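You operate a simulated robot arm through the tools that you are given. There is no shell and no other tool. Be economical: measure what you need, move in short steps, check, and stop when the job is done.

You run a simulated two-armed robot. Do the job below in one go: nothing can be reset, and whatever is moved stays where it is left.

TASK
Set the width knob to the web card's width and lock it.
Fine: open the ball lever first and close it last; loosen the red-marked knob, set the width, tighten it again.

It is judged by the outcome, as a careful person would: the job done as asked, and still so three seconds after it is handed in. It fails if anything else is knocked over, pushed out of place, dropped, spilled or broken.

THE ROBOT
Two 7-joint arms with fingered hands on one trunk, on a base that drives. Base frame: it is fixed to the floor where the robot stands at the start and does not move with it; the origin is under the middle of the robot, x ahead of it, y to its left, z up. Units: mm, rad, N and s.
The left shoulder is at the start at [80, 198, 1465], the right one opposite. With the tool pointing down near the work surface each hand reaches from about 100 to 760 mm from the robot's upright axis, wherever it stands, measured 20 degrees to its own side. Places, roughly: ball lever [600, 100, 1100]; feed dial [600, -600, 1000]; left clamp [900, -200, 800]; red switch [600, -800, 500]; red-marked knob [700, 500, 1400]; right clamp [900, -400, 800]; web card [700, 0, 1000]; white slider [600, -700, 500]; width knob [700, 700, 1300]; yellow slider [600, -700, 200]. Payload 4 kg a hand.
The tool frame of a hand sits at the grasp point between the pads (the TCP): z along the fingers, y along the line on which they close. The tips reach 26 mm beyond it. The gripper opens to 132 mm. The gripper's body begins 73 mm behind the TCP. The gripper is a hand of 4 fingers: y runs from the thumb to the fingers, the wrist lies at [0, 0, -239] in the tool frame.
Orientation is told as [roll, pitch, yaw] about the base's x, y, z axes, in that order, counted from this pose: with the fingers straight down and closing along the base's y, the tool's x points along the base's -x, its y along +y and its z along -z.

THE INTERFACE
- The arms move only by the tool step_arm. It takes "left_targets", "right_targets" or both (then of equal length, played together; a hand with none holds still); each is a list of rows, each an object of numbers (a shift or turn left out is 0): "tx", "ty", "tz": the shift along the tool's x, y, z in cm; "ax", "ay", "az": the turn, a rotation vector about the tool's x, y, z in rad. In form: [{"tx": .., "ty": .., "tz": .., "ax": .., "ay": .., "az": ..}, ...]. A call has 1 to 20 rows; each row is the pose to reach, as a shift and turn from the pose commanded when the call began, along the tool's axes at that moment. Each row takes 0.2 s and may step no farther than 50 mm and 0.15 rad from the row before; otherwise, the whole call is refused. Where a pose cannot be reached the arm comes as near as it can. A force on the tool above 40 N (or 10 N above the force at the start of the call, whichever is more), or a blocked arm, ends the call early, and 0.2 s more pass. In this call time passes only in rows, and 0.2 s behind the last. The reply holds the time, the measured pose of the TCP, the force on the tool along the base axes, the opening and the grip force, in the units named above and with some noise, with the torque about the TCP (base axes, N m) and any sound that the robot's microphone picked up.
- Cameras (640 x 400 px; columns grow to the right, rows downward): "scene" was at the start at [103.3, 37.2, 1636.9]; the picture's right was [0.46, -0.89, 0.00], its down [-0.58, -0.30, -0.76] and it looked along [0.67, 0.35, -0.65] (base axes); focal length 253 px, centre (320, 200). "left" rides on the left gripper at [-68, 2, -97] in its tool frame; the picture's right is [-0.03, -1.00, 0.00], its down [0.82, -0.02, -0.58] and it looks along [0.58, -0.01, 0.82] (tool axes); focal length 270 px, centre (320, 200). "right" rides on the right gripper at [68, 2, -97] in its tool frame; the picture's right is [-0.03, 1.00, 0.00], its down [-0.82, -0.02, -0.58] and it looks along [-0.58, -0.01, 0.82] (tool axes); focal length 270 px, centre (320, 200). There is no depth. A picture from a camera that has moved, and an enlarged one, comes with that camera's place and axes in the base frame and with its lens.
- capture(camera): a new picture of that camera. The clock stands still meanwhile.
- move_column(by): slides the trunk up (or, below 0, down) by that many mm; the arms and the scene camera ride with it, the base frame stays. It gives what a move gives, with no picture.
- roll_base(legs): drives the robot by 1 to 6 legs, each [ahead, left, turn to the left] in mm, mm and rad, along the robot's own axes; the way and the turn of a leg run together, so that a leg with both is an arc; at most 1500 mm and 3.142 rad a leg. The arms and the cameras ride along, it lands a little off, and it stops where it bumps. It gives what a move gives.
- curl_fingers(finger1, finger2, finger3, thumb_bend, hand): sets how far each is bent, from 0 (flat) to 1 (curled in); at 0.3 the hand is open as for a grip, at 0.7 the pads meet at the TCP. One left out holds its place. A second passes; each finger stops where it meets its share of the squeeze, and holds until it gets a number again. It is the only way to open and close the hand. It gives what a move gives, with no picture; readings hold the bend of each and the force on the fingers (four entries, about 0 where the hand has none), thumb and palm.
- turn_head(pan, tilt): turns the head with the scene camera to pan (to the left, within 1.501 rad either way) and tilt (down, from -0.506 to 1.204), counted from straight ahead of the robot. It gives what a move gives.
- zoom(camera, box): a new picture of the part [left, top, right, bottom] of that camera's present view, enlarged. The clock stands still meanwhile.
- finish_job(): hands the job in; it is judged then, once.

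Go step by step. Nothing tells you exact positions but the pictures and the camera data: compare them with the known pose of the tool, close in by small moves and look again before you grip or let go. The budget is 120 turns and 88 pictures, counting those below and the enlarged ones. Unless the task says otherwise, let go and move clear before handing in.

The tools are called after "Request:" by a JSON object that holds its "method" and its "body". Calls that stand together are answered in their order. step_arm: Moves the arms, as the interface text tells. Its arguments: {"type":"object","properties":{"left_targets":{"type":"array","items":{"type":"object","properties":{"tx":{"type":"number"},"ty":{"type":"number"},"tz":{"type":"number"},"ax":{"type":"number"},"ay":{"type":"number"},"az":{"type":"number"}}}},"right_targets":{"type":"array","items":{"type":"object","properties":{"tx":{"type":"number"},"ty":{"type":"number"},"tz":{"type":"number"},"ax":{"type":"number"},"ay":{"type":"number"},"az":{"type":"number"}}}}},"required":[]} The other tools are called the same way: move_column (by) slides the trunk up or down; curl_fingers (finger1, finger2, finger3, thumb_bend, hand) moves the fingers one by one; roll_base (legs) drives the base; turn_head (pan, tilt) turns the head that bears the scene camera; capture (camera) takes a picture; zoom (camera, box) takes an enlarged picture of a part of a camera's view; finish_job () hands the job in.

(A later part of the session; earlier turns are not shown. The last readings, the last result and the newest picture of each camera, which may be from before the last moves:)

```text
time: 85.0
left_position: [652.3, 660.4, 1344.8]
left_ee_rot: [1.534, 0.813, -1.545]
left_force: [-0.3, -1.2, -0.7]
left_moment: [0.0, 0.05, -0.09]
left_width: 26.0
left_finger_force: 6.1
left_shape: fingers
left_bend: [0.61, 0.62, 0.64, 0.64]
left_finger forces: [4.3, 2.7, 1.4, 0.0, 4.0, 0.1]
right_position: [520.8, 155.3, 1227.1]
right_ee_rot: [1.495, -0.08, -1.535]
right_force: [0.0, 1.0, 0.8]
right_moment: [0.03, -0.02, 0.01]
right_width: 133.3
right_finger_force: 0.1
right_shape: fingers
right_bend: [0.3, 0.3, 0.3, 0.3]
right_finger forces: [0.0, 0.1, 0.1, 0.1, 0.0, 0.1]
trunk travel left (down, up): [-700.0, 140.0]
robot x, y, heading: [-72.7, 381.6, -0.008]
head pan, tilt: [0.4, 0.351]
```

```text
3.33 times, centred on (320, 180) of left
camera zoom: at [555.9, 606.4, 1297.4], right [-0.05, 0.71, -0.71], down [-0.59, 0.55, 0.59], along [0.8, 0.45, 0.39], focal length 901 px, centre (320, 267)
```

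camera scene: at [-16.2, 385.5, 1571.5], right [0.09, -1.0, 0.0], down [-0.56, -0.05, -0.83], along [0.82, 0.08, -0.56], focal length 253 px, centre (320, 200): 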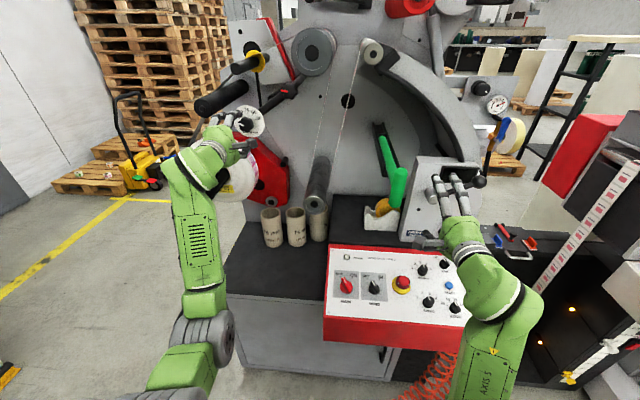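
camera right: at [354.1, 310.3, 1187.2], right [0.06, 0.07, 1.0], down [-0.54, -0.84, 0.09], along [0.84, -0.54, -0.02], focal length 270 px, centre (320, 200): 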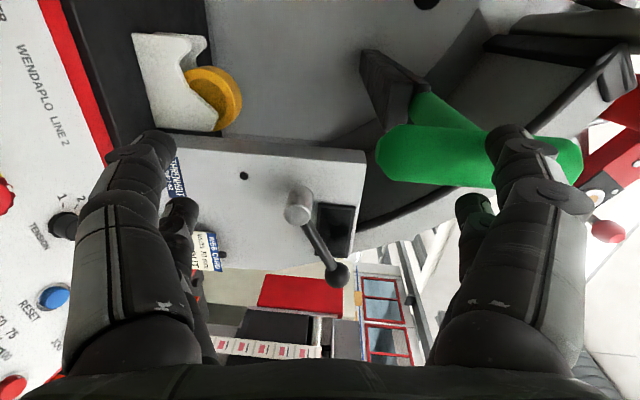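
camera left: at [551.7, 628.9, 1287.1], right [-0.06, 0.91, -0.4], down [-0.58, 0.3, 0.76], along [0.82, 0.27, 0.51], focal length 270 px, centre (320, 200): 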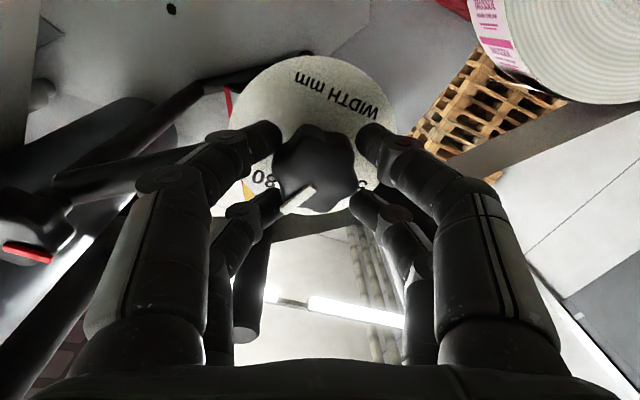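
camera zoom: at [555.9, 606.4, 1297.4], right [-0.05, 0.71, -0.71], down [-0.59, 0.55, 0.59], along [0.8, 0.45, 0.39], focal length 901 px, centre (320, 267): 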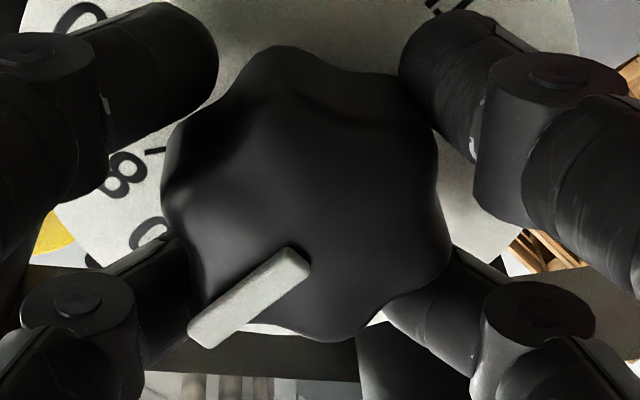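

The knob turned with the hand. I'll release gently in steps and back off to check.

Request:
{"method": "curl_fingers", "body": {"hand": "left", "finger1": 0.58, "finger2": 0.58, "finger3": 0.58, "thumb_bend": 0.58}}

Request:
{"method": "curl_fingers", "body": {"hand": "left", "finger1": 0.5, "finger2": 0.5, "finger3": 0.5, "thumb_bend": 0.5}}

Request:
{"method": "roll_base", "body": {"legs": [[-70, 0, 0]]}}

Request:
{"method": "step_arm", "body": {"left_targets": [{"tx": -2, "tz": -0.3, "ty": -1.5}, {"tx": -4, "tz": -0.6, "ty": -3}, {"tx": -6, "tz": -0.8, "ty": -4.5}]}}

Request:
{"method": "zoom", "body": {"camera": "scene", "box": [310, 160, 370, 210]}}

```text
time: 86.0
left_position: [651.5, 660.5, 1345.3]
left_ee_rot: [1.539, 0.814, -1.542]
left_force: [-0.7, -0.2, -0.3]
left_moment: [-0.04, 0.05, 0.01]
left_width: 41.8
left_finger_force: 0.1
left_shape: fingers
left_bend: [0.57, 0.57, 0.57, 0.57]
left_finger forces: [0.0, 0.1, 0.0, 0.0, 0.0, 0.0]
right_position: [521.0, 156.3, 1227.9]
right_ee_rot: [1.496, -0.08, -1.536]
right_force: [-0.7, -0.1, 0.8]
right_moment: [0.02, 0.03, -0.02]
right_width: 133.3
right_finger_force: 0.0
right_shape: fingers
right_bend: [0.3, 0.3, 0.3, 0.3]
right_finger forces: [0.0, 0.0, 0.1, 0.0, 0.0, 0.1]
trunk travel left (down, up): [-700.0, 140.0]
robot x, y, heading: [-77.1, 379.1, -0.01]
head pan, tilt: [0.4, 0.351]
```

```text
time: 87.0
left_position: [650.7, 661.5, 1344.9]
left_ee_rot: [1.538, 0.814, -1.542]
left_force: [0.1, -0.2, 0.2]
left_moment: [0.03, 0.01, 0.0]
left_width: 65.1
left_finger_force: 0.0
left_shape: fingers
left_bend: [0.5, 0.5, 0.5, 0.5]
left_finger forces: [0.0, 0.0, 0.0, 0.0, 0.0, 0.0]
right_position: [521.8, 156.4, 1228.3]
right_ee_rot: [1.494, -0.079, -1.535]
right_force: [0.9, 0.1, 0.3]
right_moment: [0.0, 0.02, -0.04]
right_width: 133.3
right_finger_force: 0.1
right_shape: fingers
right_bend: [0.3, 0.3, 0.3, 0.3]
right_finger forces: [0.0, 0.1, 0.1, 0.0, 0.1, 0.0]
trunk travel left (down, up): [-700.0, 140.0]
robot x, y, heading: [-72.3, 380.2, -0.004]
head pan, tilt: [0.4, 0.351]
```

```text
time: 88.0
left_position: [590.3, 659.5, 1339.7]
left_ee_rot: [1.524, 0.812, -1.554]
left_force: [-0.1, -0.3, 0.5]
left_moment: [-0.01, -0.03, 0.01]
left_width: 65.1
left_finger_force: 0.1
left_shape: fingers
left_bend: [0.5, 0.5, 0.5, 0.5]
left_finger forces: [0.0, 0.0, 0.1, 0.0, 0.0, 0.0]
right_position: [458.1, 155.6, 1223.8]
right_ee_rot: [1.49, -0.079, -1.535]
right_force: [1.0, 0.2, -0.5]
right_moment: [0.01, -0.02, -0.02]
right_width: 133.2
right_finger_force: 0.0
right_shape: fingers
right_bend: [0.3, 0.3, 0.3, 0.3]
right_finger forces: [0.0, 0.0, 0.0, 0.0, 0.0, 0.0]
trunk travel left (down, up): [-700.0, 140.0]
robot x, y, heading: [-146.9, 375.1, -0.015]
head pan, tilt: [0.4, 0.351]
```

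```text
time: 88.8
left_position: [563.6, 640.4, 1280.4]
left_ee_rot: [1.537, 0.815, -1.542]
left_force: [1.0, -0.9, 0.0]
left_moment: [0.01, 0.03, -0.02]
left_width: 65.6
left_finger_force: 0.0
left_shape: fingers
left_bend: [0.5, 0.5, 0.5, 0.5]
left_finger forces: [0.1, 0.0, 0.0, 0.0, 0.0, 0.1]
left hand out of reach, approached as far as the arm can: row 2, 3
right_position: [448.0, 154.3, 1228.5]
right_ee_rot: [1.498, -0.08, -1.538]
right_force: [0.1, 0.0, -1.1]
right_moment: [-0.03, 0.04, -0.03]
right_width: 133.4
right_finger_force: 0.1
right_shape: fingers
right_bend: [0.3, 0.3, 0.3, 0.3]
right_finger forces: [0.0, 0.0, 0.0, 0.1, 0.1, 0.0]
trunk travel left (down, up): [-700.0, 140.0]
robot x, y, heading: [-143.1, 377.8, -0.011]
head pan, tilt: [0.4, 0.351]
```

```text
8.00 times, centred on (340, 185) of scene
camera zoom: at [-33.1, 411.9, 1594.5], right [0.38, -0.93, 0.0], down [-0.32, -0.13, -0.94], along [0.87, 0.36, -0.34], focal length 2022 px, centre (160, 320)
```

zoom: 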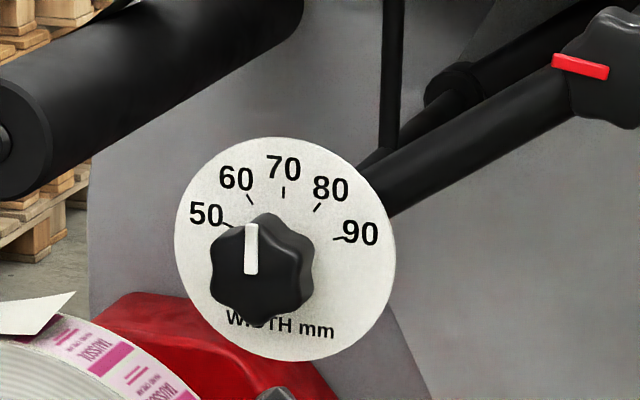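

The pointer is now parallel to the 70 tick (within about 1–2°): width is set to 70. Next I go back to the red-marked knob: base 133 mm right, trunk 93 mm up, and re-pose the left hand.

Request:
{"method": "roll_base", "body": {"legs": [[0, -134, 0]]}}

Request:
{"method": "move_column", "body": {"by": 93}}

Request:
{"method": "curl_fingers", "body": {"hand": "left", "finger1": 0.55, "finger2": 0.55, "finger3": 0.55, "thumb_bend": 0.52}}

Request:
{"method": "step_arm", "body": {"left_targets": [{"tx": 0.9, "ty": 0.4, "tz": 0.4, "az": -0.14}, {"tx": 1.8, "ty": 0.8, "tz": 0.8, "az": -0.28}, {"tx": 2.7, "ty": 1.2, "tz": 1.2, "az": -0.42}, {"tx": 3.6, "ty": 1.6, "tz": 1.7, "az": -0.56}, {"tx": 4.5, "ty": 2.0, "tz": 2.1, "az": -0.7}, {"tx": 5.4, "ty": 2.4, "tz": 2.5, "az": -0.84}, {"tx": 6.2, "ty": 2.8, "tz": 3.0, "az": -0.96}]}}

Request:
{"method": "capture", "body": {"camera": "left"}}

```text
time: 90.1
left_position: [563.8, 508.4, 1278.6]
left_ee_rot: [1.533, 0.811, -1.545]
left_force: [0.6, -0.1, -0.9]
left_moment: [0.01, 0.0, 0.0]
left_width: 65.5
left_finger_force: 0.0
left_shape: fingers
left_bend: [0.5, 0.5, 0.5, 0.5]
left_finger forces: [0.0, 0.0, 0.1, 0.0, 0.0, 0.1]
right_position: [447.5, 25.5, 1228.7]
right_ee_rot: [1.495, -0.085, -1.539]
right_force: [-0.7, -0.5, 0.0]
right_moment: [-0.02, 0.02, 0.0]
right_width: 133.2
right_finger_force: 0.0
right_shape: fingers
right_bend: [0.3, 0.3, 0.3, 0.3]
right_finger forces: [0.0, 0.1, 0.1, 0.1, 0.1, 0.0]
trunk travel left (down, up): [-700.0, 140.0]
robot x, y, heading: [-146.1, 246.4, -0.006]
head pan, tilt: [0.4, 0.351]
```

```text
time: 91.3
left_position: [563.5, 507.9, 1370.8]
left_ee_rot: [1.534, 0.812, -1.545]
left_force: [0.4, -0.3, -0.7]
left_moment: [-0.03, 0.01, 0.04]
left_width: 65.4
left_finger_force: 0.1
left_shape: fingers
left_bend: [0.5, 0.5, 0.5, 0.5]
left_finger forces: [0.1, 0.1, 0.1, 0.0, 0.0, 0.0]
right_position: [448.9, 21.6, 1321.4]
right_ee_rot: [1.496, -0.083, -1.537]
right_force: [-0.2, 0.1, 0.4]
right_moment: [0.01, -0.02, 0.01]
right_width: 133.2
right_finger_force: 0.0
right_shape: fingers
right_bend: [0.3, 0.3, 0.3, 0.3]
right_finger forces: [0.0, 0.0, 0.1, 0.0, 0.0, 0.1]
trunk travel left (down, up): [-793.0, 47.0]
robot x, y, heading: [-150.0, 243.8, -0.012]
head pan, tilt: [0.4, 0.351]
```

```text
time: 92.3
left_position: [565.2, 506.6, 1371.9]
left_ee_rot: [1.533, 0.813, -1.545]
left_force: [0.6, 0.1, 0.0]
left_moment: [0.0, 0.0, 0.01]
left_width: 54.7
left_finger_force: 0.0
left_shape: fingers
left_bend: [0.55, 0.55, 0.55, 0.52]
left_finger forces: [0.0, 0.1, 0.1, 0.0, 0.0, 0.0]
right_position: [447.6, 21.7, 1321.5]
right_ee_rot: [1.496, -0.081, -1.536]
right_force: [-0.2, -0.2, 0.2]
right_moment: [-0.03, -0.01, -0.02]
right_width: 133.3
right_finger_force: 0.1
right_shape: fingers
right_bend: [0.3, 0.3, 0.3, 0.3]
right_finger forces: [0.1, 0.0, 0.0, 0.2, 0.1, 0.1]
trunk travel left (down, up): [-793.0, 47.0]
robot x, y, heading: [-150.6, 247.0, -0.015]
head pan, tilt: [0.4, 0.351]
```

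```text
time: 94.0
left_position: [589.6, 529.5, 1439.7]
left_ee_rot: [1.544, -0.149, -1.513]
left_force: [-0.4, -0.4, 0.8]
left_moment: [0.01, 0.02, 0.03]
left_width: 54.6
left_finger_force: 0.0
left_shape: fingers
left_bend: [0.55, 0.55, 0.55, 0.52]
left_finger forces: [0.1, 0.1, 0.1, 0.1, 0.1, 0.0]
left hand out of reach, approached as far as the arm can: row 6, 7
right_position: [448.1, 21.9, 1320.9]
right_ee_rot: [1.497, -0.081, -1.536]
right_force: [0.0, 0.1, 1.5]
right_moment: [0.03, 0.01, 0.0]
right_width: 133.2
right_finger_force: 0.1
right_shape: fingers
right_bend: [0.3, 0.3, 0.3, 0.3]
right_finger forces: [0.0, 0.0, 0.1, 0.0, 0.0, 0.0]
trunk travel left (down, up): [-793.0, 47.0]
robot x, y, heading: [-147.4, 247.5, -0.012]
head pan, tilt: [0.4, 0.351]
```

```text
17 pictures are left
camera left: at [495.6, 456.7, 1453.0], right [-0.02, -0.18, -0.98], down [-0.62, 0.77, -0.13], along [0.78, 0.61, -0.12], focal length 270 px, centre (320, 200)
```

left: 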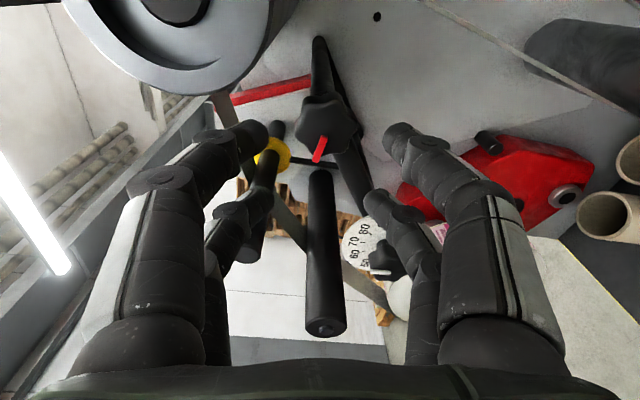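

The hand is aligned with the red-marked knob, about 4 mm high. I'll lower the trunk 4 mm and drive forward 68 mm.

Request:
{"method": "move_column", "body": {"by": -4}}

Request:
{"method": "roll_base", "body": {"legs": [[68, 0, 0]]}}

Request:
{"method": "capture", "body": {"camera": "left"}}

```text
time: 94.5
left_position: [589.8, 529.4, 1437.2]
left_ee_rot: [1.544, -0.148, -1.513]
left_force: [-0.3, 0.0, 0.4]
left_moment: [0.02, -0.03, -0.03]
left_width: 54.7
left_finger_force: 0.1
left_shape: fingers
left_bend: [0.55, 0.55, 0.55, 0.52]
left_finger forces: [0.0, 0.0, 0.1, 0.0, 0.0, 0.0]
right_position: [447.8, 22.0, 1317.3]
right_ee_rot: [1.497, -0.08, -1.537]
right_force: [-0.5, -0.1, -0.1]
right_moment: [-0.02, -0.01, -0.01]
right_width: 133.4
right_finger_force: 0.1
right_shape: fingers
right_bend: [0.3, 0.3, 0.3, 0.3]
right_finger forces: [0.0, 0.0, 0.0, 0.0, 0.0, 0.1]
trunk travel left (down, up): [-789.0, 51.0]
robot x, y, heading: [-149.4, 248.0, -0.013]
head pan, tilt: [0.4, 0.351]
```

```text
time: 95.5
left_position: [641.2, 527.6, 1443.4]
left_ee_rot: [1.554, -0.147, -1.513]
left_force: [-0.6, 0.2, 0.1]
left_moment: [-0.01, 0.03, -0.02]
left_width: 54.6
left_finger_force: 0.1
left_shape: fingers
left_bend: [0.55, 0.55, 0.55, 0.52]
left_finger forces: [0.0, 0.0, 0.0, 0.0, 0.0, 0.1]
right_position: [500.6, 20.2, 1325.4]
right_ee_rot: [1.505, -0.082, -1.54]
right_force: [-1.0, 0.6, -0.4]
right_moment: [0.0, 0.01, -0.03]
right_width: 133.3
right_finger_force: 0.0
right_shape: fingers
right_bend: [0.3, 0.3, 0.3, 0.3]
right_finger forces: [0.0, 0.0, 0.0, 0.0, 0.0, 0.0]
trunk travel left (down, up): [-789.0, 51.0]
robot x, y, heading: [-82.5, 249.4, -0.015]
head pan, tilt: [0.4, 0.351]
```

```text
16 pictures are left
camera left: at [547.3, 456.1, 1456.3], right [-0.01, -0.17, -0.98], down [-0.62, 0.77, -0.13], along [0.78, 0.61, -0.11], focal length 270 px, centre (320, 200)
```

left: 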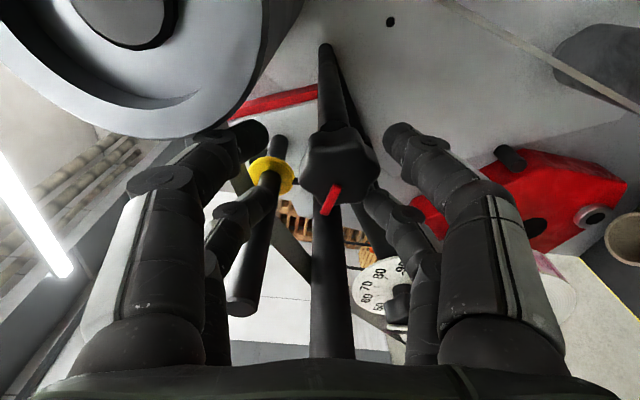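

It's clear, and the hand will settle around x 657. I'll close on the knob.

Request:
{"method": "step_arm", "body": {"left_targets": [{"ty": -0.2, "tz": 0.2}, {"ty": -0.2, "tz": 0.2}]}}

Request:
{"method": "curl_fingers", "body": {"hand": "left", "finger1": 0.7, "finger2": 0.7, "finger3": 0.7, "thumb_bend": 0.7}}

```text
time: 96.1
left_position: [650.9, 528.7, 1438.4]
left_ee_rot: [1.548, -0.147, -1.509]
left_force: [0.4, 0.6, 0.2]
left_moment: [-0.01, 0.02, 0.0]
left_width: 54.4
left_finger_force: 0.0
left_shape: fingers
left_bend: [0.55, 0.55, 0.55, 0.52]
left_finger forces: [0.0, 0.1, 0.0, 0.1, 0.0, 0.0]
right_position: [509.2, 21.4, 1319.6]
right_ee_rot: [1.502, -0.083, -1.539]
right_force: [0.0, -1.0, 1.0]
right_moment: [-0.01, 0.0, -0.02]
right_width: 133.3
right_finger_force: 0.0
right_shape: fingers
right_bend: [0.3, 0.3, 0.3, 0.3]
right_finger forces: [0.1, 0.0, 0.0, 0.0, 0.0, 0.1]
trunk travel left (down, up): [-789.0, 51.0]
robot x, y, heading: [-78.6, 246.4, -0.012]
head pan, tilt: [0.4, 0.351]
```

```text
time: 97.1
left_position: [654.9, 528.6, 1436.3]
left_ee_rot: [1.543, -0.148, -1.509]
left_force: [-12.4, -1.1, -6.7]
left_moment: [0.06, 0.15, -0.09]
left_width: 24.8
left_finger_force: 15.2
left_shape: fingers
left_bend: [0.65, 0.66, 0.65, 0.66]
left_finger forces: [7.4, 5.5, 6.3, 0.0, 11.4, 0.0]
right_position: [511.5, 20.3, 1319.0]
right_ee_rot: [1.497, -0.079, -1.537]
right_force: [0.2, 0.3, -0.1]
right_moment: [-0.02, -0.02, 0.02]
right_width: 133.3
right_finger_force: 0.0
right_shape: fingers
right_bend: [0.3, 0.3, 0.3, 0.3]
right_finger forces: [0.0, 0.1, 0.0, 0.0, 0.1, 0.0]
trunk travel left (down, up): [-789.0, 51.0]
robot x, y, heading: [-80.9, 244.5, -0.01]
head pan, tilt: [0.4, 0.351]
```

A firm grip with all digits. Now I turn clockwise to tighten: 1.2 rad first.

Request:
{"method": "step_arm", "body": {"left_targets": [{"az": 0.14}, {"az": 0.28}, {"az": 0.42}, {"az": 0.56}, {"az": 0.7}, {"az": 0.84}, {"az": 0.98}, {"az": 1.1}, {"az": 1.2}]}}

Request:
{"method": "capture", "body": {"camera": "left"}}

```text
time: 99.1
left_position: [654.9, 527.2, 1436.7]
left_ee_rot: [1.526, 1.056, -1.553]
left_force: [-6.8, 0.6, 6.5]
left_moment: [-0.07, -0.25, -0.12]
left_width: 24.6
left_finger_force: 15.6
left_shape: fingers
left_bend: [0.65, 0.67, 0.65, 0.66]
left_finger forces: [7.6, 9.0, 5.5, 0.1, 9.4, 0.0]
right_position: [511.6, 21.6, 1318.6]
right_ee_rot: [1.499, -0.08, -1.54]
right_force: [-0.5, -0.4, 0.3]
right_moment: [-0.01, 0.01, -0.01]
right_width: 133.1
right_finger_force: 0.0
right_shape: fingers
right_bend: [0.3, 0.3, 0.3, 0.3]
right_finger forces: [0.0, 0.1, 0.0, 0.0, 0.0, 0.0]
trunk travel left (down, up): [-789.0, 51.0]
robot x, y, heading: [-81.0, 247.7, -0.008]
head pan, tilt: [0.4, 0.351]
```

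```text
15 pictures are left
camera left: at [557.2, 487.2, 1379.3], right [-0.06, 0.86, -0.51], down [-0.58, 0.39, 0.71], along [0.81, 0.34, 0.48], focal length 270 px, centre (320, 200)
```

left: 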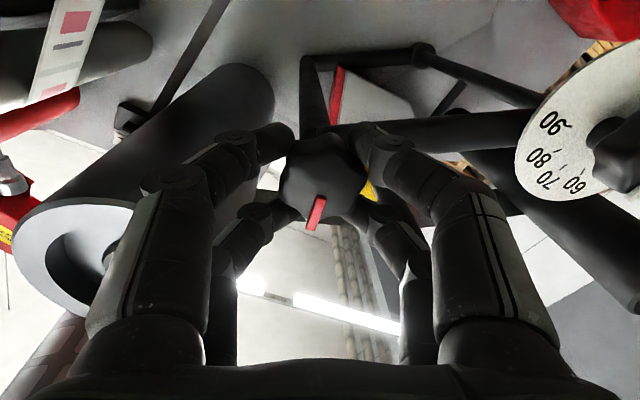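

The red mark is about 18° left of its original upright position. I'll keep tightening until it resists.

Request:
{"method": "step_arm", "body": {"left_targets": [{"az": 0.12}, {"az": 0.24}, {"az": 0.36}, {"az": 0.48}]}}

Request:
{"method": "capture", "body": {"camera": "left"}}

```text
time: 100.1
left_position: [652.9, 526.1, 1438.9]
left_ee_rot: [1.034, 1.531, -2.053]
left_force: [2.5, 0.7, 15.7]
left_moment: [-0.53, -0.49, -0.1]
left_width: 23.6
left_finger_force: 27.1
left_shape: fingers
left_bend: [0.63, 0.68, 0.65, 0.65]
left_finger forces: [5.0, 28.6, 4.1, 0.1, 15.7, 0.0]
right_position: [511.9, 20.1, 1318.6]
right_ee_rot: [1.496, -0.08, -1.539]
right_force: [0.7, 0.8, -0.2]
right_moment: [-0.02, -0.01, 0.03]
right_width: 133.1
right_finger_force: 0.1
right_shape: fingers
right_bend: [0.3, 0.3, 0.3, 0.3]
right_finger forces: [0.0, 0.0, 0.0, 0.0, 0.1, 0.1]
trunk travel left (down, up): [-789.0, 51.0]
robot x, y, heading: [-73.2, 246.1, -0.016]
head pan, tilt: [0.4, 0.351]
```

```text
14 pictures are left
camera left: at [555.4, 516.9, 1370.3], right [-0.06, 1.0, -0.06], down [-0.56, 0.02, 0.83], along [0.82, 0.08, 0.56], focal length 270 px, centre (320, 200)
```

left: 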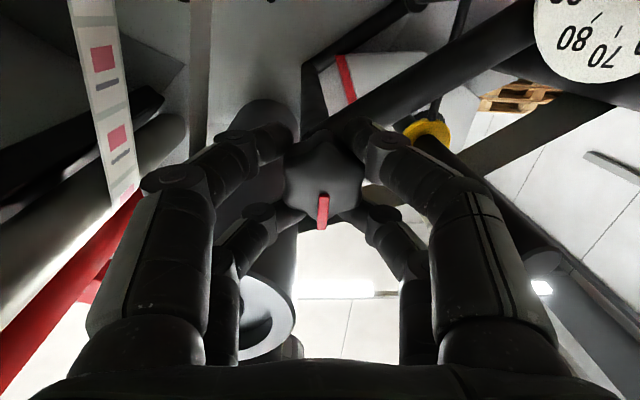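

The torque rose to about 0.5 N·m and the red mark stands upright as at the start, so it is tight. I'll release and back off.

Request:
{"method": "curl_fingers", "body": {"hand": "left", "finger1": 0.58, "finger2": 0.58, "finger3": 0.58, "thumb_bend": 0.58}}

Request:
{"method": "curl_fingers", "body": {"hand": "left", "finger1": 0.5, "finger2": 0.5, "finger3": 0.5, "thumb_bend": 0.5}}

Request:
{"method": "roll_base", "body": {"legs": [[-80, 0, 0]]}}

Request:
{"method": "step_arm", "body": {"left_targets": [{"tx": -3, "tz": -0.5}, {"tx": -6, "tz": -1}, {"tx": -9, "tz": -1.5}]}}

Request:
{"method": "capture", "body": {"camera": "scene"}}

```text
time: 101.1
left_position: [657.9, 528.3, 1433.3]
left_ee_rot: [0.951, 1.525, -2.135]
left_force: [0.6, -0.1, 0.1]
left_moment: [-0.04, -0.03, 0.01]
left_width: 41.9
left_finger_force: 0.0
left_shape: fingers
left_bend: [0.57, 0.57, 0.57, 0.57]
left_finger forces: [0.0, 0.0, 0.0, 0.1, 0.0, 0.1]
right_position: [516.5, 21.7, 1317.8]
right_ee_rot: [1.495, -0.082, -1.537]
right_force: [0.8, -0.4, 0.0]
right_moment: [0.0, -0.01, -0.01]
right_width: 133.2
right_finger_force: 0.1
right_shape: fingers
right_bend: [0.3, 0.3, 0.3, 0.3]
right_finger forces: [0.0, 0.1, 0.0, 0.0, 0.1, 0.0]
trunk travel left (down, up): [-789.0, 51.0]
robot x, y, heading: [-80.0, 241.7, -0.014]
head pan, tilt: [0.4, 0.351]
```

```text
time: 102.1
left_position: [656.2, 527.0, 1434.4]
left_ee_rot: [0.969, 1.526, -2.114]
left_force: [-0.3, -0.4, -0.6]
left_moment: [-0.03, 0.0, 0.03]
left_width: 65.0
left_finger_force: 0.0
left_shape: fingers
left_bend: [0.5, 0.5, 0.5, 0.5]
left_finger forces: [0.0, 0.1, 0.0, 0.1, 0.1, 0.1]
right_position: [514.0, 21.7, 1318.1]
right_ee_rot: [1.496, -0.08, -1.538]
right_force: [-0.7, 0.4, -0.1]
right_moment: [-0.01, 0.0, 0.03]
right_width: 133.3
right_finger_force: 0.0
right_shape: fingers
right_bend: [0.3, 0.3, 0.3, 0.3]
right_finger forces: [0.0, 0.1, 0.1, 0.1, 0.0, 0.0]
trunk travel left (down, up): [-789.0, 51.0]
robot x, y, heading: [-79.0, 246.3, -0.014]
head pan, tilt: [0.4, 0.351]
```

```text
time: 103.1
left_position: [591.3, 528.4, 1427.2]
left_ee_rot: [0.79, 1.519, -2.296]
left_force: [1.1, 0.2, 0.3]
left_moment: [0.01, -0.03, 0.05]
left_width: 65.2
left_finger_force: 0.0
left_shape: fingers
left_bend: [0.5, 0.5, 0.5, 0.5]
left_finger forces: [0.0, 0.0, 0.1, 0.0, 0.0, 0.0]
right_position: [447.7, 20.6, 1311.9]
right_ee_rot: [1.484, -0.08, -1.54]
right_force: [1.3, 0.0, -0.8]
right_moment: [0.0, 0.0, -0.01]
right_width: 133.4
right_finger_force: 0.1
right_shape: fingers
right_bend: [0.3, 0.3, 0.3, 0.3]
right_finger forces: [0.0, 0.0, 0.0, 0.0, 0.0, 0.0]
trunk travel left (down, up): [-789.0, 51.0]
robot x, y, heading: [-150.7, 250.3, -0.015]
head pan, tilt: [0.4, 0.351]
```

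```text
time: 103.9
left_position: [559.3, 507.3, 1352.7]
left_ee_rot: [0.865, 1.522, -2.209]
left_force: [0.3, 0.6, -0.5]
left_moment: [-0.02, -0.03, 0.01]
left_width: 65.5
left_finger_force: 0.1
left_shape: fingers
left_bend: [0.5, 0.5, 0.5, 0.5]
left_finger forces: [0.0, 0.1, 0.0, 0.0, 0.0, 0.0]
left hand out of reach, approached as far as the arm can: row 1, 2, 3
right_position: [435.8, 20.4, 1317.3]
right_ee_rot: [1.495, -0.082, -1.541]
right_force: [0.5, -1.0, -0.5]
right_moment: [0.01, 0.01, 0.03]
right_width: 133.2
right_finger_force: 0.0
right_shape: fingers
right_bend: [0.3, 0.3, 0.3, 0.3]
right_finger forces: [0.0, 0.0, 0.0, 0.1, 0.1, 0.0]
trunk travel left (down, up): [-789.0, 51.0]
robot x, y, heading: [-159.7, 246.7, -0.012]
head pan, tilt: [0.4, 0.351]
```

```text
13 pictures are left
camera scene: at [-43.3, 278.5, 1683.2], right [0.38, -0.93, 0.0], down [-0.32, -0.13, -0.94], along [0.87, 0.35, -0.34], focal length 253 px, centre (320, 200)
```

scene: 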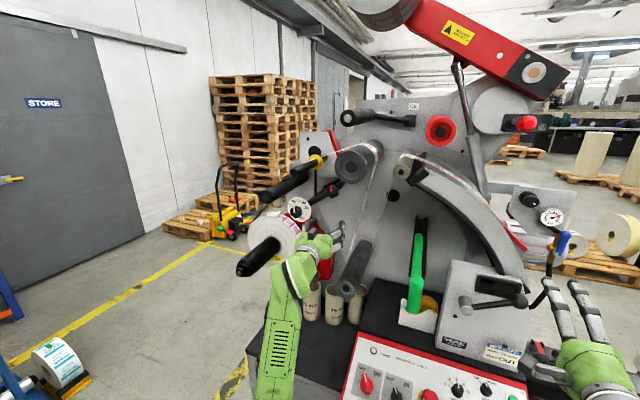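

Request:
{"method": "zoom", "body": {"camera": "scene", "box": [280, 165, 360, 231]}}

```text
6.06 times, centred on (320, 198) of scene
camera zoom: at [-43.3, 278.5, 1683.2], right [0.38, -0.93, 0.0], down [-0.32, -0.13, -0.94], along [0.87, 0.35, -0.34], focal length 1532 px, centre (320, 212)
```

zoom: 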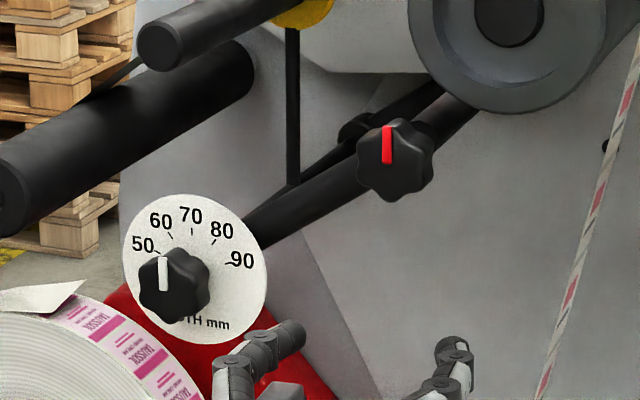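

Width reads 70 with the pointer upright, and the red mark is upright again. Before moving to the ball lever I'll fold the left arm back, starting by rolling it level.

Request:
{"method": "step_arm", "body": {"left_targets": [{"az": -0.14, "tz": -0.3}, {"az": -0.28, "tz": -0.6}, {"az": -0.42, "tz": -0.9}, {"az": -0.56, "tz": -1.2}, {"az": -0.7, "tz": -1.5}, {"az": -0.84, "tz": -1.5}, {"az": -0.98, "tz": -1.5}, {"az": -1.12, "tz": -1.5}, {"az": -1.26, "tz": -1.5}, {"az": -1.4, "tz": -1.5}]}}

Request:
{"method": "step_arm", "body": {"left_targets": [{"tx": 1, "ty": -1, "tz": -2.8, "ax": 0.145}, {"tx": 2, "ty": -2, "tz": -5.6, "ax": 0.29}, {"tx": 3, "ty": -3, "tz": -8.4, "ax": 0.435}, {"tx": 4.5, "ty": -4, "tz": -11.2, "ax": 0.58}, {"tx": 6, "ty": -5, "tz": -14, "ax": 0.725}, {"tx": 7, "ty": -6.5, "tz": -17, "ax": 0.87}, {"tx": 8, "ty": -8, "tz": -20, "ax": 1.015}, {"tx": 9, "ty": -9, "tz": -22.5, "ax": 1.16}, {"tx": 10, "ty": -10, "tz": -25, "ax": 1.3}]}}

```text
time: 106.1
left_position: [542.7, 506.9, 1351.7]
left_ee_rot: [1.544, 0.131, -1.515]
left_force: [0.0, -0.4, 0.7]
left_moment: [-0.01, 0.01, 0.0]
left_width: 65.7
left_finger_force: 0.1
left_shape: fingers
left_bend: [0.5, 0.5, 0.5, 0.5]
left_finger forces: [0.0, 0.1, 0.1, 0.1, 0.0, 0.1]
left hand out of reach, approached as far as the arm can: row 1, 2, 3, 4, 5
right_position: [435.1, 21.5, 1317.2]
right_ee_rot: [1.494, -0.08, -1.539]
right_force: [0.2, -0.2, 0.4]
right_moment: [-0.01, -0.01, -0.02]
right_width: 133.3
right_finger_force: 0.1
right_shape: fingers
right_bend: [0.3, 0.3, 0.3, 0.3]
right_finger forces: [0.0, 0.0, 0.0, 0.1, 0.0, 0.1]
trunk travel left (down, up): [-789.0, 51.0]
robot x, y, heading: [-159.4, 246.0, -0.015]
head pan, tilt: [0.4, 0.351]
```

```text
time: 108.1
left_position: [336.5, 625.2, 1188.9]
left_ee_rot: [0.244, 0.132, -1.521]
left_force: [0.9, 0.0, 0.1]
left_moment: [0.0, -0.04, 0.01]
left_width: 65.8
left_finger_force: 0.1
left_shape: fingers
left_bend: [0.5, 0.5, 0.5, 0.5]
left_finger forces: [0.0, 0.0, 0.0, 0.0, 0.0, 0.0]
left hand out of reach, approached as far as the arm can: row 7, 8, 9
right_position: [437.3, 21.7, 1316.9]
right_ee_rot: [1.492, -0.082, -1.539]
right_force: [0.1, 0.7, 0.2]
right_moment: [0.01, 0.02, -0.03]
right_width: 133.0
right_finger_force: 0.0
right_shape: fingers
right_bend: [0.3, 0.3, 0.3, 0.3]
right_finger forces: [0.1, 0.1, 0.0, 0.0, 0.0, 0.0]
trunk travel left (down, up): [-789.0, 51.0]
robot x, y, heading: [-160.7, 247.1, -0.01]
head pan, tilt: [0.4, 0.351]
```

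The left hand is back and pointing down. Now I lower the trunk 104 mm and bring the right hand in front of the lever ball, which I take at about (630, 4, 1213).

Request:
{"method": "move_column", "body": {"by": -104}}

Request:
{"method": "roll_base", "body": {"legs": [[0, -16, 0], [110, 0, 0]]}}

Request:
{"method": "turn_head", "body": {"pan": -0.2, "tilt": 0.6}}

Request:
{"method": "capture", "body": {"camera": "right"}}

Request:
{"method": "capture", "body": {"camera": "scene"}}

```text
time: 109.5
left_position: [336.1, 625.7, 1087.2]
left_ee_rot: [0.246, 0.133, -1.522]
left_force: [0.3, -0.5, -0.3]
left_moment: [-0.01, -0.01, -0.01]
left_width: 65.7
left_finger_force: 0.0
left_shape: fingers
left_bend: [0.5, 0.5, 0.5, 0.5]
left_finger forces: [0.0, 0.1, 0.1, 0.0, 0.0, 0.0]
right_position: [434.1, 20.5, 1212.8]
right_ee_rot: [1.495, -0.079, -1.539]
right_force: [0.1, -0.1, -0.6]
right_moment: [0.0, 0.01, 0.02]
right_width: 133.2
right_finger_force: 0.2
right_shape: fingers
right_bend: [0.3, 0.3, 0.3, 0.3]
right_finger forces: [0.0, 0.0, 0.0, 0.0, 0.1, 0.0]
trunk travel left (down, up): [-685.0, 155.0]
robot x, y, heading: [-161.3, 246.9, -0.013]
head pan, tilt: [0.4, 0.351]
```

```text
time: 111.1
left_position: [440.3, 609.2, 1090.3]
left_ee_rot: [0.248, 0.133, -1.517]
left_force: [-0.1, 0.0, 0.1]
left_moment: [0.0, 0.03, 0.02]
left_width: 65.6
left_finger_force: 0.0
left_shape: fingers
left_bend: [0.5, 0.5, 0.5, 0.5]
left_finger forces: [0.0, 0.1, 0.0, 0.0, 0.1, 0.1]
right_position: [541.3, 5.1, 1214.5]
right_ee_rot: [1.498, -0.081, -1.538]
right_force: [-0.2, -0.2, 0.0]
right_moment: [-0.02, 0.0, 0.02]
right_width: 133.4
right_finger_force: 0.1
right_shape: fingers
right_bend: [0.3, 0.3, 0.3, 0.3]
right_finger forces: [0.1, 0.1, 0.1, 0.1, 0.0, 0.1]
trunk travel left (down, up): [-685.0, 155.0]
robot x, y, heading: [-48.2, 231.4, -0.007]
head pan, tilt: [0.4, 0.351]
```

```text
time: 112.1
left_position: [442.3, 608.0, 1087.3]
left_ee_rot: [0.246, 0.134, -1.519]
left_force: [-0.1, -0.2, 0.5]
left_moment: [0.01, 0.02, -0.01]
left_width: 66.2
left_finger_force: 0.2
left_shape: fingers
left_bend: [0.5, 0.5, 0.5, 0.5]
left_finger forces: [0.0, 0.1, 0.0, 0.0, 0.0, 0.1]
right_position: [544.7, 4.5, 1212.9]
right_ee_rot: [1.495, -0.081, -1.537]
right_force: [0.6, -0.2, -0.2]
right_moment: [0.0, -0.01, 0.0]
right_width: 133.2
right_finger_force: 0.1
right_shape: fingers
right_bend: [0.3, 0.3, 0.3, 0.3]
right_finger forces: [0.0, 0.1, 0.1, 0.0, 0.0, 0.0]
trunk travel left (down, up): [-685.0, 155.0]
robot x, y, heading: [-48.7, 226.0, -0.011]
head pan, tilt: [-0.201, 0.6]
```

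```text
11 pictures are left
camera right: at [445.2, 70.7, 1216.9], right [0.07, 0.06, 1.0], down [-0.55, -0.83, 0.09], along [0.83, -0.55, -0.03], focal length 270 px, centre (320, 200)
```

right: 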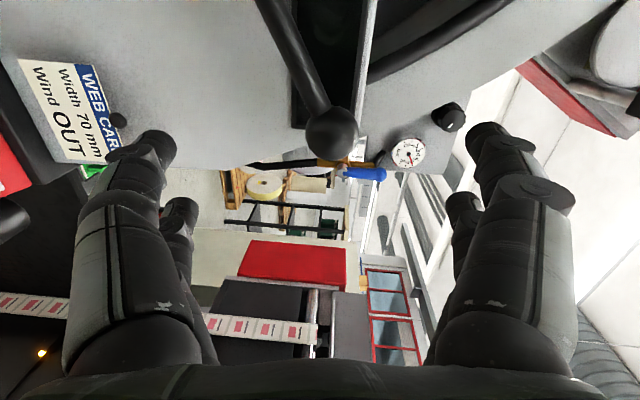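

```text
10 pictures are left
camera scene: at [63.6, 207.8, 1556.5], right [-0.21, -0.98, 0.0], down [-0.55, 0.12, -0.83], along [0.81, -0.17, -0.56], focal length 253 px, centre (320, 200)
```

scene: 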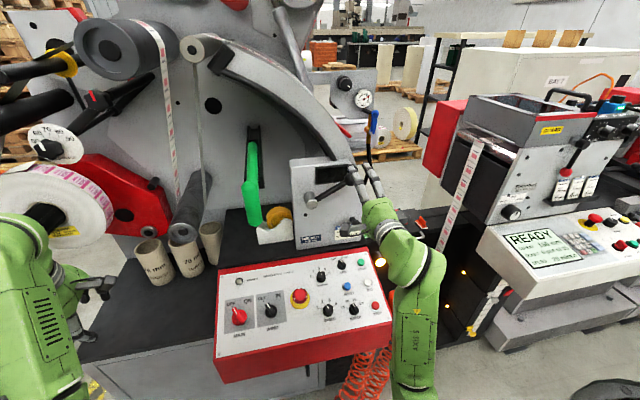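

The ball is at about (630, 5, 1216), straight ahead of the right hand. I'll advance 75 mm with the arm and grip it.

Request:
{"method": "step_arm", "body": {"right_targets": [{"tz": 2}, {"tz": 4}, {"tz": 6}, {"tz": 7.5}]}}

Request:
{"method": "curl_fingers", "body": {"hand": "right", "finger1": 0.65, "finger2": 0.65, "finger3": 0.65, "thumb_bend": 0.65}}

Request:
{"method": "capture", "body": {"camera": "right"}}

```text
time: 113.1
left_position: [444.5, 608.2, 1087.5]
left_ee_rot: [0.244, 0.134, -1.518]
left_force: [0.4, 0.0, 0.0]
left_moment: [0.01, -0.02, 0.0]
left_width: 65.7
left_finger_force: 0.0
left_shape: fingers
left_bend: [0.5, 0.5, 0.5, 0.5]
left_finger forces: [0.0, 0.0, 0.0, 0.0, 0.0, 0.0]
right_position: [614.2, 10.7, 1219.0]
right_ee_rot: [1.494, -0.082, -1.541]
right_force: [0.7, 0.1, 0.2]
right_moment: [0.04, 0.03, -0.02]
right_width: 133.3
right_finger_force: 0.1
right_shape: fingers
right_bend: [0.3, 0.3, 0.3, 0.3]
right_finger forces: [0.0, 0.0, 0.0, 0.0, 0.0, 0.0]
right hand out of reach, approached as far as the arm can: row 3, 4
trunk travel left (down, up): [-685.0, 155.0]
robot x, y, heading: [-50.4, 230.5, -0.013]
head pan, tilt: [-0.201, 0.6]
```

```text
time: 114.1
left_position: [443.7, 608.2, 1087.9]
left_ee_rot: [0.244, 0.134, -1.519]
left_force: [-0.5, -0.5, -0.2]
left_moment: [0.03, 0.0, 0.03]
left_width: 65.7
left_finger_force: 0.0
left_shape: fingers
left_bend: [0.5, 0.5, 0.5, 0.5]
left_finger forces: [0.0, 0.0, 0.1, 0.1, 0.0, 0.1]
right_position: [614.9, 10.7, 1216.7]
right_ee_rot: [1.493, -0.08, -1.541]
right_force: [-0.4, -0.7, -5.2]
right_moment: [-0.11, 0.1, -0.03]
right_width: 25.3
right_finger_force: 5.2
right_shape: fingers
right_bend: [0.65, 0.61, 0.63, 0.62]
right_finger forces: [0.0, 2.3, 1.8, 0.1, 5.5, 0.0]
trunk travel left (down, up): [-685.0, 155.0]
robot x, y, heading: [-54.5, 226.9, -0.01]
head pan, tilt: [-0.201, 0.6]
```

```text
9 pictures are left
camera right: at [515.8, 76.2, 1220.8], right [0.08, 0.06, 1.0], down [-0.55, -0.83, 0.09], along [0.83, -0.56, -0.03], focal length 270 px, centre (320, 200)
```

right: 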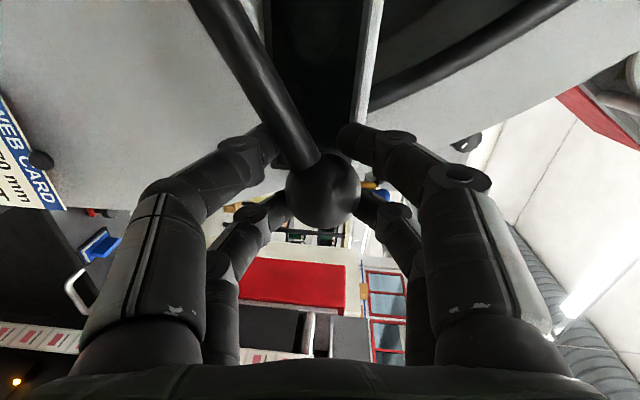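

The ball is gripped again. I'll swing it down along the arc towards the closed position.

Request:
{"method": "step_arm", "body": {"right_targets": [{"tx": -0.36, "ty": -0.88, "tz": 0.05}, {"tx": -0.67, "ty": -1.76, "tz": 0.11}, {"tx": -0.9, "ty": -2.7, "tz": 0.17}, {"tx": -1.08, "ty": -3.6, "tz": 0.24}, {"tx": -1.17, "ty": -4.5, "tz": 0.31}, {"tx": -1.2, "ty": -5.47, "tz": 0.38}, {"tx": -1.15, "ty": -6.4, "tz": 0.45}, {"tx": -1.06, "ty": -7.34, "tz": 0.53}]}}

Request:
{"method": "capture", "body": {"camera": "right"}}

```text
time: 115.9
left_position: [444.3, 609.8, 1087.4]
left_ee_rot: [0.243, 0.132, -1.517]
left_force: [0.6, -0.4, -0.1]
left_moment: [-0.03, -0.02, 0.04]
left_width: 65.8
left_finger_force: 0.0
left_shape: fingers
left_bend: [0.5, 0.5, 0.5, 0.5]
left_finger forces: [0.1, 0.1, 0.0, 0.0, 0.0, 0.1]
right_position: [612.5, 27.2, 1154.9]
right_ee_rot: [1.487, -0.081, -1.556]
right_force: [1.5, 5.7, -2.2]
right_moment: [0.14, 0.04, 0.14]
right_width: 17.2
right_finger_force: 2.7
right_shape: fingers
right_bend: [0.65, 0.65, 0.62, 0.65]
right_finger forces: [0.2, 0.1, 6.0, 0.1, 0.0, 0.0]
right hand out of reach, approached as far as the arm can: row 1, 2, 3, 4, 5, 6, 7, 8
trunk travel left (down, up): [-685.0, 155.0]
robot x, y, heading: [-52.6, 230.5, -0.01]
head pan, tilt: [-0.201, 0.6]
```

```text
8 pictures are left
camera right: at [514.7, 95.6, 1159.5], right [0.08, 0.06, 0.99], down [-0.57, -0.82, 0.09], along [0.82, -0.57, -0.04], focal length 270 px, centre (320, 200)
```

right: 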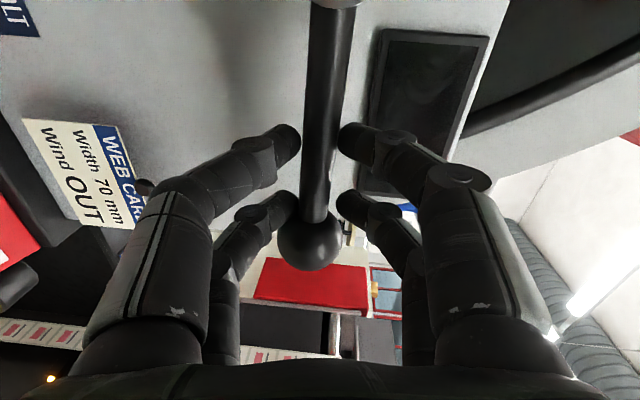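

The lever follows down, but the hand drifted inward as the arm is at its reach limit. I'll shift the base 35 mm right and continue downward with the trunk.

Request:
{"method": "roll_base", "body": {"legs": [[0, -33, 0]]}}

Request:
{"method": "move_column", "body": {"by": -35}}

Request:
{"method": "capture", "body": {"camera": "right"}}

```text
time: 116.7
left_position: [445.4, 576.5, 1086.6]
left_ee_rot: [0.243, 0.132, -1.521]
left_force: [0.5, 0.2, -0.2]
left_moment: [-0.06, 0.01, 0.02]
left_width: 65.9
left_finger_force: 0.1
left_shape: fingers
left_bend: [0.5, 0.5, 0.5, 0.5]
left_finger forces: [0.0, 0.1, 0.0, 0.0, 0.1, 0.0]
right_position: [609.7, -10.2, 1154.8]
right_ee_rot: [1.488, -0.088, -1.572]
right_force: [-1.3, -12.4, -4.5]
right_moment: [-0.23, 0.15, -0.31]
right_width: 21.5
right_finger_force: 7.9
right_shape: fingers
right_bend: [0.65, 0.65, 0.63, 0.63]
right_finger forces: [0.0, 0.0, 12.0, 0.0, 3.3, 0.0]
trunk travel left (down, up): [-685.0, 155.0]
robot x, y, heading: [-54.9, 192.7, -0.016]
head pan, tilt: [-0.201, 0.6]
```

```text
time: 117.5
left_position: [444.1, 577.9, 1051.5]
left_ee_rot: [0.244, 0.129, -1.52]
left_force: [0.7, -0.4, -0.1]
left_moment: [0.01, -0.01, 0.04]
left_width: 65.9
left_finger_force: 0.1
left_shape: fingers
left_bend: [0.5, 0.5, 0.5, 0.5]
left_finger forces: [0.0, 0.0, 0.1, 0.0, 0.0, 0.1]
right_position: [609.2, -8.9, 1120.3]
right_ee_rot: [1.487, -0.088, -1.569]
right_force: [-0.3, 13.5, -0.4]
right_moment: [0.28, -0.01, 0.24]
right_width: 22.6
right_finger_force: 6.9
right_shape: fingers
right_bend: [0.63, 0.65, 0.64, 0.64]
right_finger forces: [2.2, 0.0, 0.7, 0.0, 11.9, 0.1]
trunk travel left (down, up): [-650.0, 190.0]
robot x, y, heading: [-50.9, 195.6, -0.015]
head pan, tilt: [-0.201, 0.6]
```

```text
7 pictures are left
camera right: at [513.3, 60.5, 1124.5], right [0.08, 0.06, 0.99], down [-0.58, -0.81, 0.1], along [0.81, -0.58, -0.03], focal length 270 px, centre (320, 200)
```

right: 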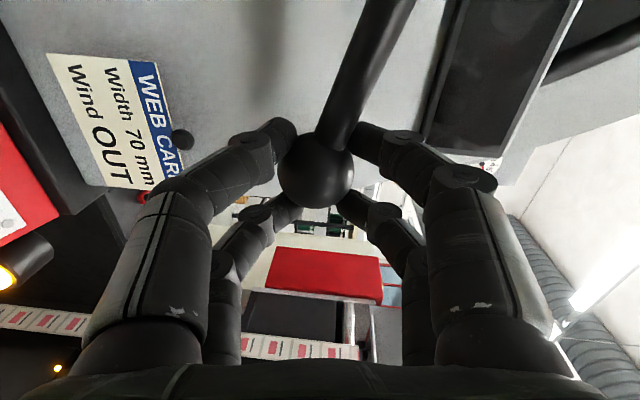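

The lever is well below horizontal again, near its starting angle. I'll lower 18 mm more and then press with the arm to find the stop.

Request:
{"method": "move_column", "body": {"by": -18}}

Request:
{"method": "step_arm", "body": {"right_targets": [{"ty": -0.5, "tx": 0.1}, {"ty": -1.0, "tx": 0.3}, {"ty": -1.5, "tx": 0.5}, {"ty": -2.0, "tx": 0.7}]}}

Request:
{"method": "capture", "body": {"camera": "scene"}}

```text
time: 118.2
left_position: [444.2, 577.2, 1033.1]
left_ee_rot: [0.245, 0.131, -1.522]
left_force: [0.4, 0.0, -0.4]
left_moment: [0.04, 0.0, 0.02]
left_width: 65.8
left_finger_force: 0.0
left_shape: fingers
left_bend: [0.5, 0.5, 0.5, 0.5]
left_finger forces: [0.0, 0.0, 0.0, 0.0, 0.0, 0.0]
right_position: [609.0, -10.4, 1103.0]
right_ee_rot: [1.486, -0.089, -1.57]
right_force: [0.3, 13.4, 0.2]
right_moment: [0.01, -0.07, 0.34]
right_width: 30.3
right_finger_force: 6.6
right_shape: fingers
right_bend: [0.61, 0.65, 0.65, 0.63]
right_finger forces: [7.2, 0.0, 0.0, 0.1, 5.3, 0.1]
trunk travel left (down, up): [-632.0, 208.0]
robot x, y, heading: [-49.1, 199.2, -0.017]
head pan, tilt: [-0.201, 0.6]
```

```text
time: 119.2
left_position: [442.3, 574.4, 1035.5]
left_ee_rot: [0.248, 0.134, -1.522]
left_force: [-0.7, 0.5, 0.5]
left_moment: [0.01, 0.0, -0.02]
left_width: 65.6
left_finger_force: 0.0
left_shape: fingers
left_bend: [0.5, 0.5, 0.5, 0.5]
left_finger forces: [0.1, 0.0, 0.0, 0.0, 0.1, 0.0]
right_position: [605.8, -9.9, 1085.3]
right_ee_rot: [1.494, -0.087, -1.577]
right_force: [-0.7, -0.9, 13.1]
right_moment: [0.27, -0.39, 0.02]
right_width: 41.5
right_finger_force: 5.7
right_shape: fingers
right_bend: [0.52, 0.65, 0.65, 0.65]
right_finger forces: [11.0, 0.4, 0.1, 0.0, 0.0, 0.1]
trunk travel left (down, up): [-632.0, 208.0]
robot x, y, heading: [-52.2, 198.7, -0.014]
head pan, tilt: [-0.201, 0.6]
```

```text
6 pictures are left
camera scene: at [60.5, 174.8, 1503.8], right [-0.22, -0.98, 0.0], down [-0.55, 0.12, -0.83], along [0.81, -0.18, -0.56], focal length 253 px, centre (320, 200)
```

scene: 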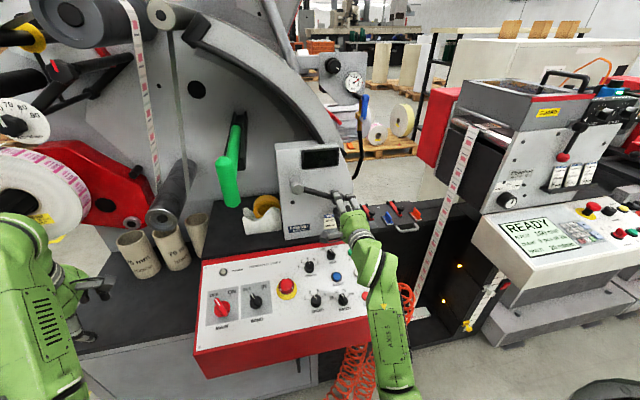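

The lever resists now while the finger flexes, so it's likely on its lower stop. I'll press 10 mm more to be sure, then look.

Request:
{"method": "step_arm", "body": {"right_targets": [{"ty": -0.5}, {"ty": -1.0}]}}

Request:
{"method": "capture", "body": {"camera": "right"}}

```text
time: 119.8
left_position: [442.6, 574.7, 1036.0]
left_ee_rot: [0.247, 0.134, -1.521]
left_force: [-0.4, -0.7, 0.5]
left_moment: [0.05, 0.0, -0.02]
left_width: 65.6
left_finger_force: 0.1
left_shape: fingers
left_bend: [0.5, 0.5, 0.5, 0.5]
left_finger forces: [0.1, 0.0, 0.0, 0.1, 0.0, 0.0]
right_position: [604.8, -9.4, 1075.9]
right_ee_rot: [1.493, -0.086, -1.579]
right_force: [0.6, -4.2, 18.1]
right_moment: [0.58, -0.43, -0.16]
right_width: 50.7
right_finger_force: 8.7
right_shape: fingers
right_bend: [0.47, 0.65, 0.65, 0.65]
right_finger forces: [16.9, 0.1, 0.1, 0.0, 0.0, 0.0]
trunk travel left (down, up): [-632.0, 208.0]
robot x, y, heading: [-51.2, 195.7, -0.015]
head pan, tilt: [-0.201, 0.6]
```

```text
5 pictures are left
camera right: at [509.2, 61.1, 1078.8], right [0.08, 0.06, 0.99], down [-0.58, -0.81, 0.1], along [0.81, -0.59, -0.03], focal length 270 px, centre (320, 200)
```

right: 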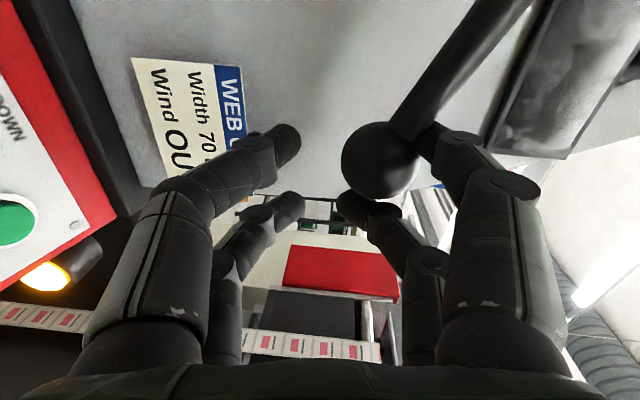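

The ball is at z ≈ 1102, its original closed height, and holds against 18 N, so the lever is closed. I'll re-centre, release and withdraw.

Request:
{"method": "step_arm", "body": {"right_targets": [{"ty": 0.9}, {"ty": 1.8}, {"ty": 2.5}]}}

Request:
{"method": "curl_fingers", "body": {"hand": "right", "finger1": 0.3, "finger2": 0.3, "finger3": 0.3, "thumb_bend": 0.3}}

Request:
{"method": "roll_base", "body": {"legs": [[-150, 0, 0]]}}

Request:
{"method": "turn_head", "body": {"pan": 0.3, "tilt": 0.3}}

Request:
{"method": "capture", "body": {"camera": "scene"}}

```text
time: 120.5
left_position: [444.6, 574.3, 1033.6]
left_ee_rot: [0.246, 0.134, -1.522]
left_force: [-1.2, 0.5, 0.5]
left_moment: [0.02, 0.05, -0.01]
left_width: 65.9
left_finger_force: 0.0
left_shape: fingers
left_bend: [0.5, 0.5, 0.5, 0.5]
left_finger forces: [0.0, 0.0, 0.0, 0.1, 0.1, 0.1]
right_position: [608.8, -7.0, 1095.5]
right_ee_rot: [1.484, -0.085, -1.57]
right_force: [0.7, -4.3, 5.2]
right_moment: [0.22, -0.09, -0.09]
right_width: 30.8
right_finger_force: 4.0
right_shape: fingers
right_bend: [0.57, 0.67, 0.65, 0.65]
right_finger forces: [6.2, 1.9, 0.0, 0.1, 0.0, 0.0]
trunk travel left (down, up): [-632.0, 208.0]
robot x, y, heading: [-48.2, 195.8, -0.014]
head pan, tilt: [-0.201, 0.6]
```

```text
time: 121.5
left_position: [445.7, 575.1, 1034.5]
left_ee_rot: [0.244, 0.134, -1.522]
left_force: [0.4, 0.1, -0.8]
left_moment: [-0.01, -0.01, 0.01]
left_width: 65.6
left_finger_force: 0.1
left_shape: fingers
left_bend: [0.5, 0.5, 0.5, 0.5]
left_finger forces: [0.0, 0.0, 0.0, 0.0, 0.0, 0.0]
right_position: [608.2, -6.9, 1096.9]
right_ee_rot: [1.488, -0.087, -1.573]
right_force: [-0.3, 0.0, 0.5]
right_moment: [-0.02, 0.0, 0.02]
right_width: 132.4
right_finger_force: 0.0
right_shape: fingers
right_bend: [0.3, 0.3, 0.3, 0.3]
right_finger forces: [0.0, 0.1, 0.0, 0.1, 0.0, 0.0]
trunk travel left (down, up): [-632.0, 208.0]
robot x, y, heading: [-52.5, 196.8, -0.018]
head pan, tilt: [-0.201, 0.6]
```

```text
time: 122.9
left_position: [299.5, 576.0, 1032.4]
left_ee_rot: [0.241, 0.135, -1.523]
left_force: [0.7, 0.5, 0.8]
left_moment: [-0.02, -0.01, -0.01]
left_width: 65.7
left_finger_force: 0.0
left_shape: fingers
left_bend: [0.5, 0.5, 0.5, 0.5]
left_finger forces: [0.0, 0.1, 0.0, 0.0, 0.1, 0.0]
right_position: [463.3, -5.9, 1095.4]
right_ee_rot: [1.486, -0.088, -1.573]
right_force: [0.5, 0.6, -0.3]
right_moment: [0.0, -0.05, 0.0]
right_width: 132.6
right_finger_force: 0.1
right_shape: fingers
right_bend: [0.3, 0.3, 0.3, 0.3]
right_finger forces: [0.1, 0.0, 0.1, 0.0, 0.0, 0.0]
trunk travel left (down, up): [-632.0, 208.0]
robot x, y, heading: [-196.5, 199.1, -0.015]
head pan, tilt: [-0.201, 0.6]
```

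```text
time: 123.8
left_position: [297.5, 576.1, 1033.5]
left_ee_rot: [0.244, 0.133, -1.524]
left_force: [-0.6, -0.1, -0.3]
left_moment: [0.03, 0.0, 0.0]
left_width: 65.8
left_finger_force: 0.1
left_shape: fingers
left_bend: [0.5, 0.5, 0.5, 0.5]
left_finger forces: [0.1, 0.1, 0.0, 0.0, 0.1, 0.1]
right_position: [460.2, -5.7, 1097.7]
right_ee_rot: [1.489, -0.087, -1.572]
right_force: [0.2, -0.3, 0.4]
right_moment: [0.01, 0.03, 0.02]
right_width: 132.6
right_finger_force: 0.1
right_shape: fingers
right_bend: [0.3, 0.3, 0.3, 0.3]
right_finger forces: [0.0, 0.0, 0.1, 0.0, 0.0, 0.0]
trunk travel left (down, up): [-632.0, 208.0]
robot x, y, heading: [-199.9, 197.3, -0.017]
head pan, tilt: [0.3, 0.3]
```

```text
4 pictures are left
camera scene: at [-81.2, 222.4, 1530.9], right [0.28, -0.96, 0.0], down [-0.28, -0.08, -0.96], along [0.92, 0.27, -0.3], focal length 253 px, centre (320, 200)
```

scene: 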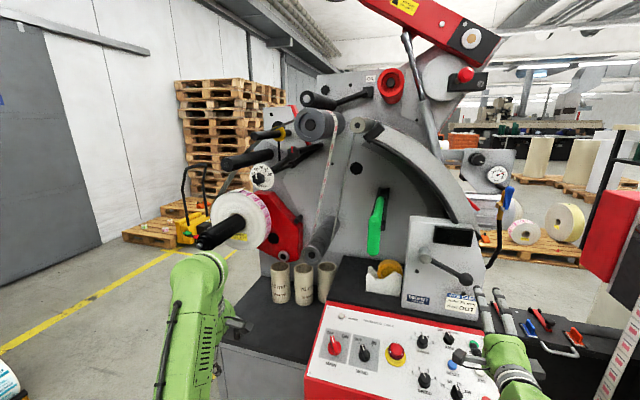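

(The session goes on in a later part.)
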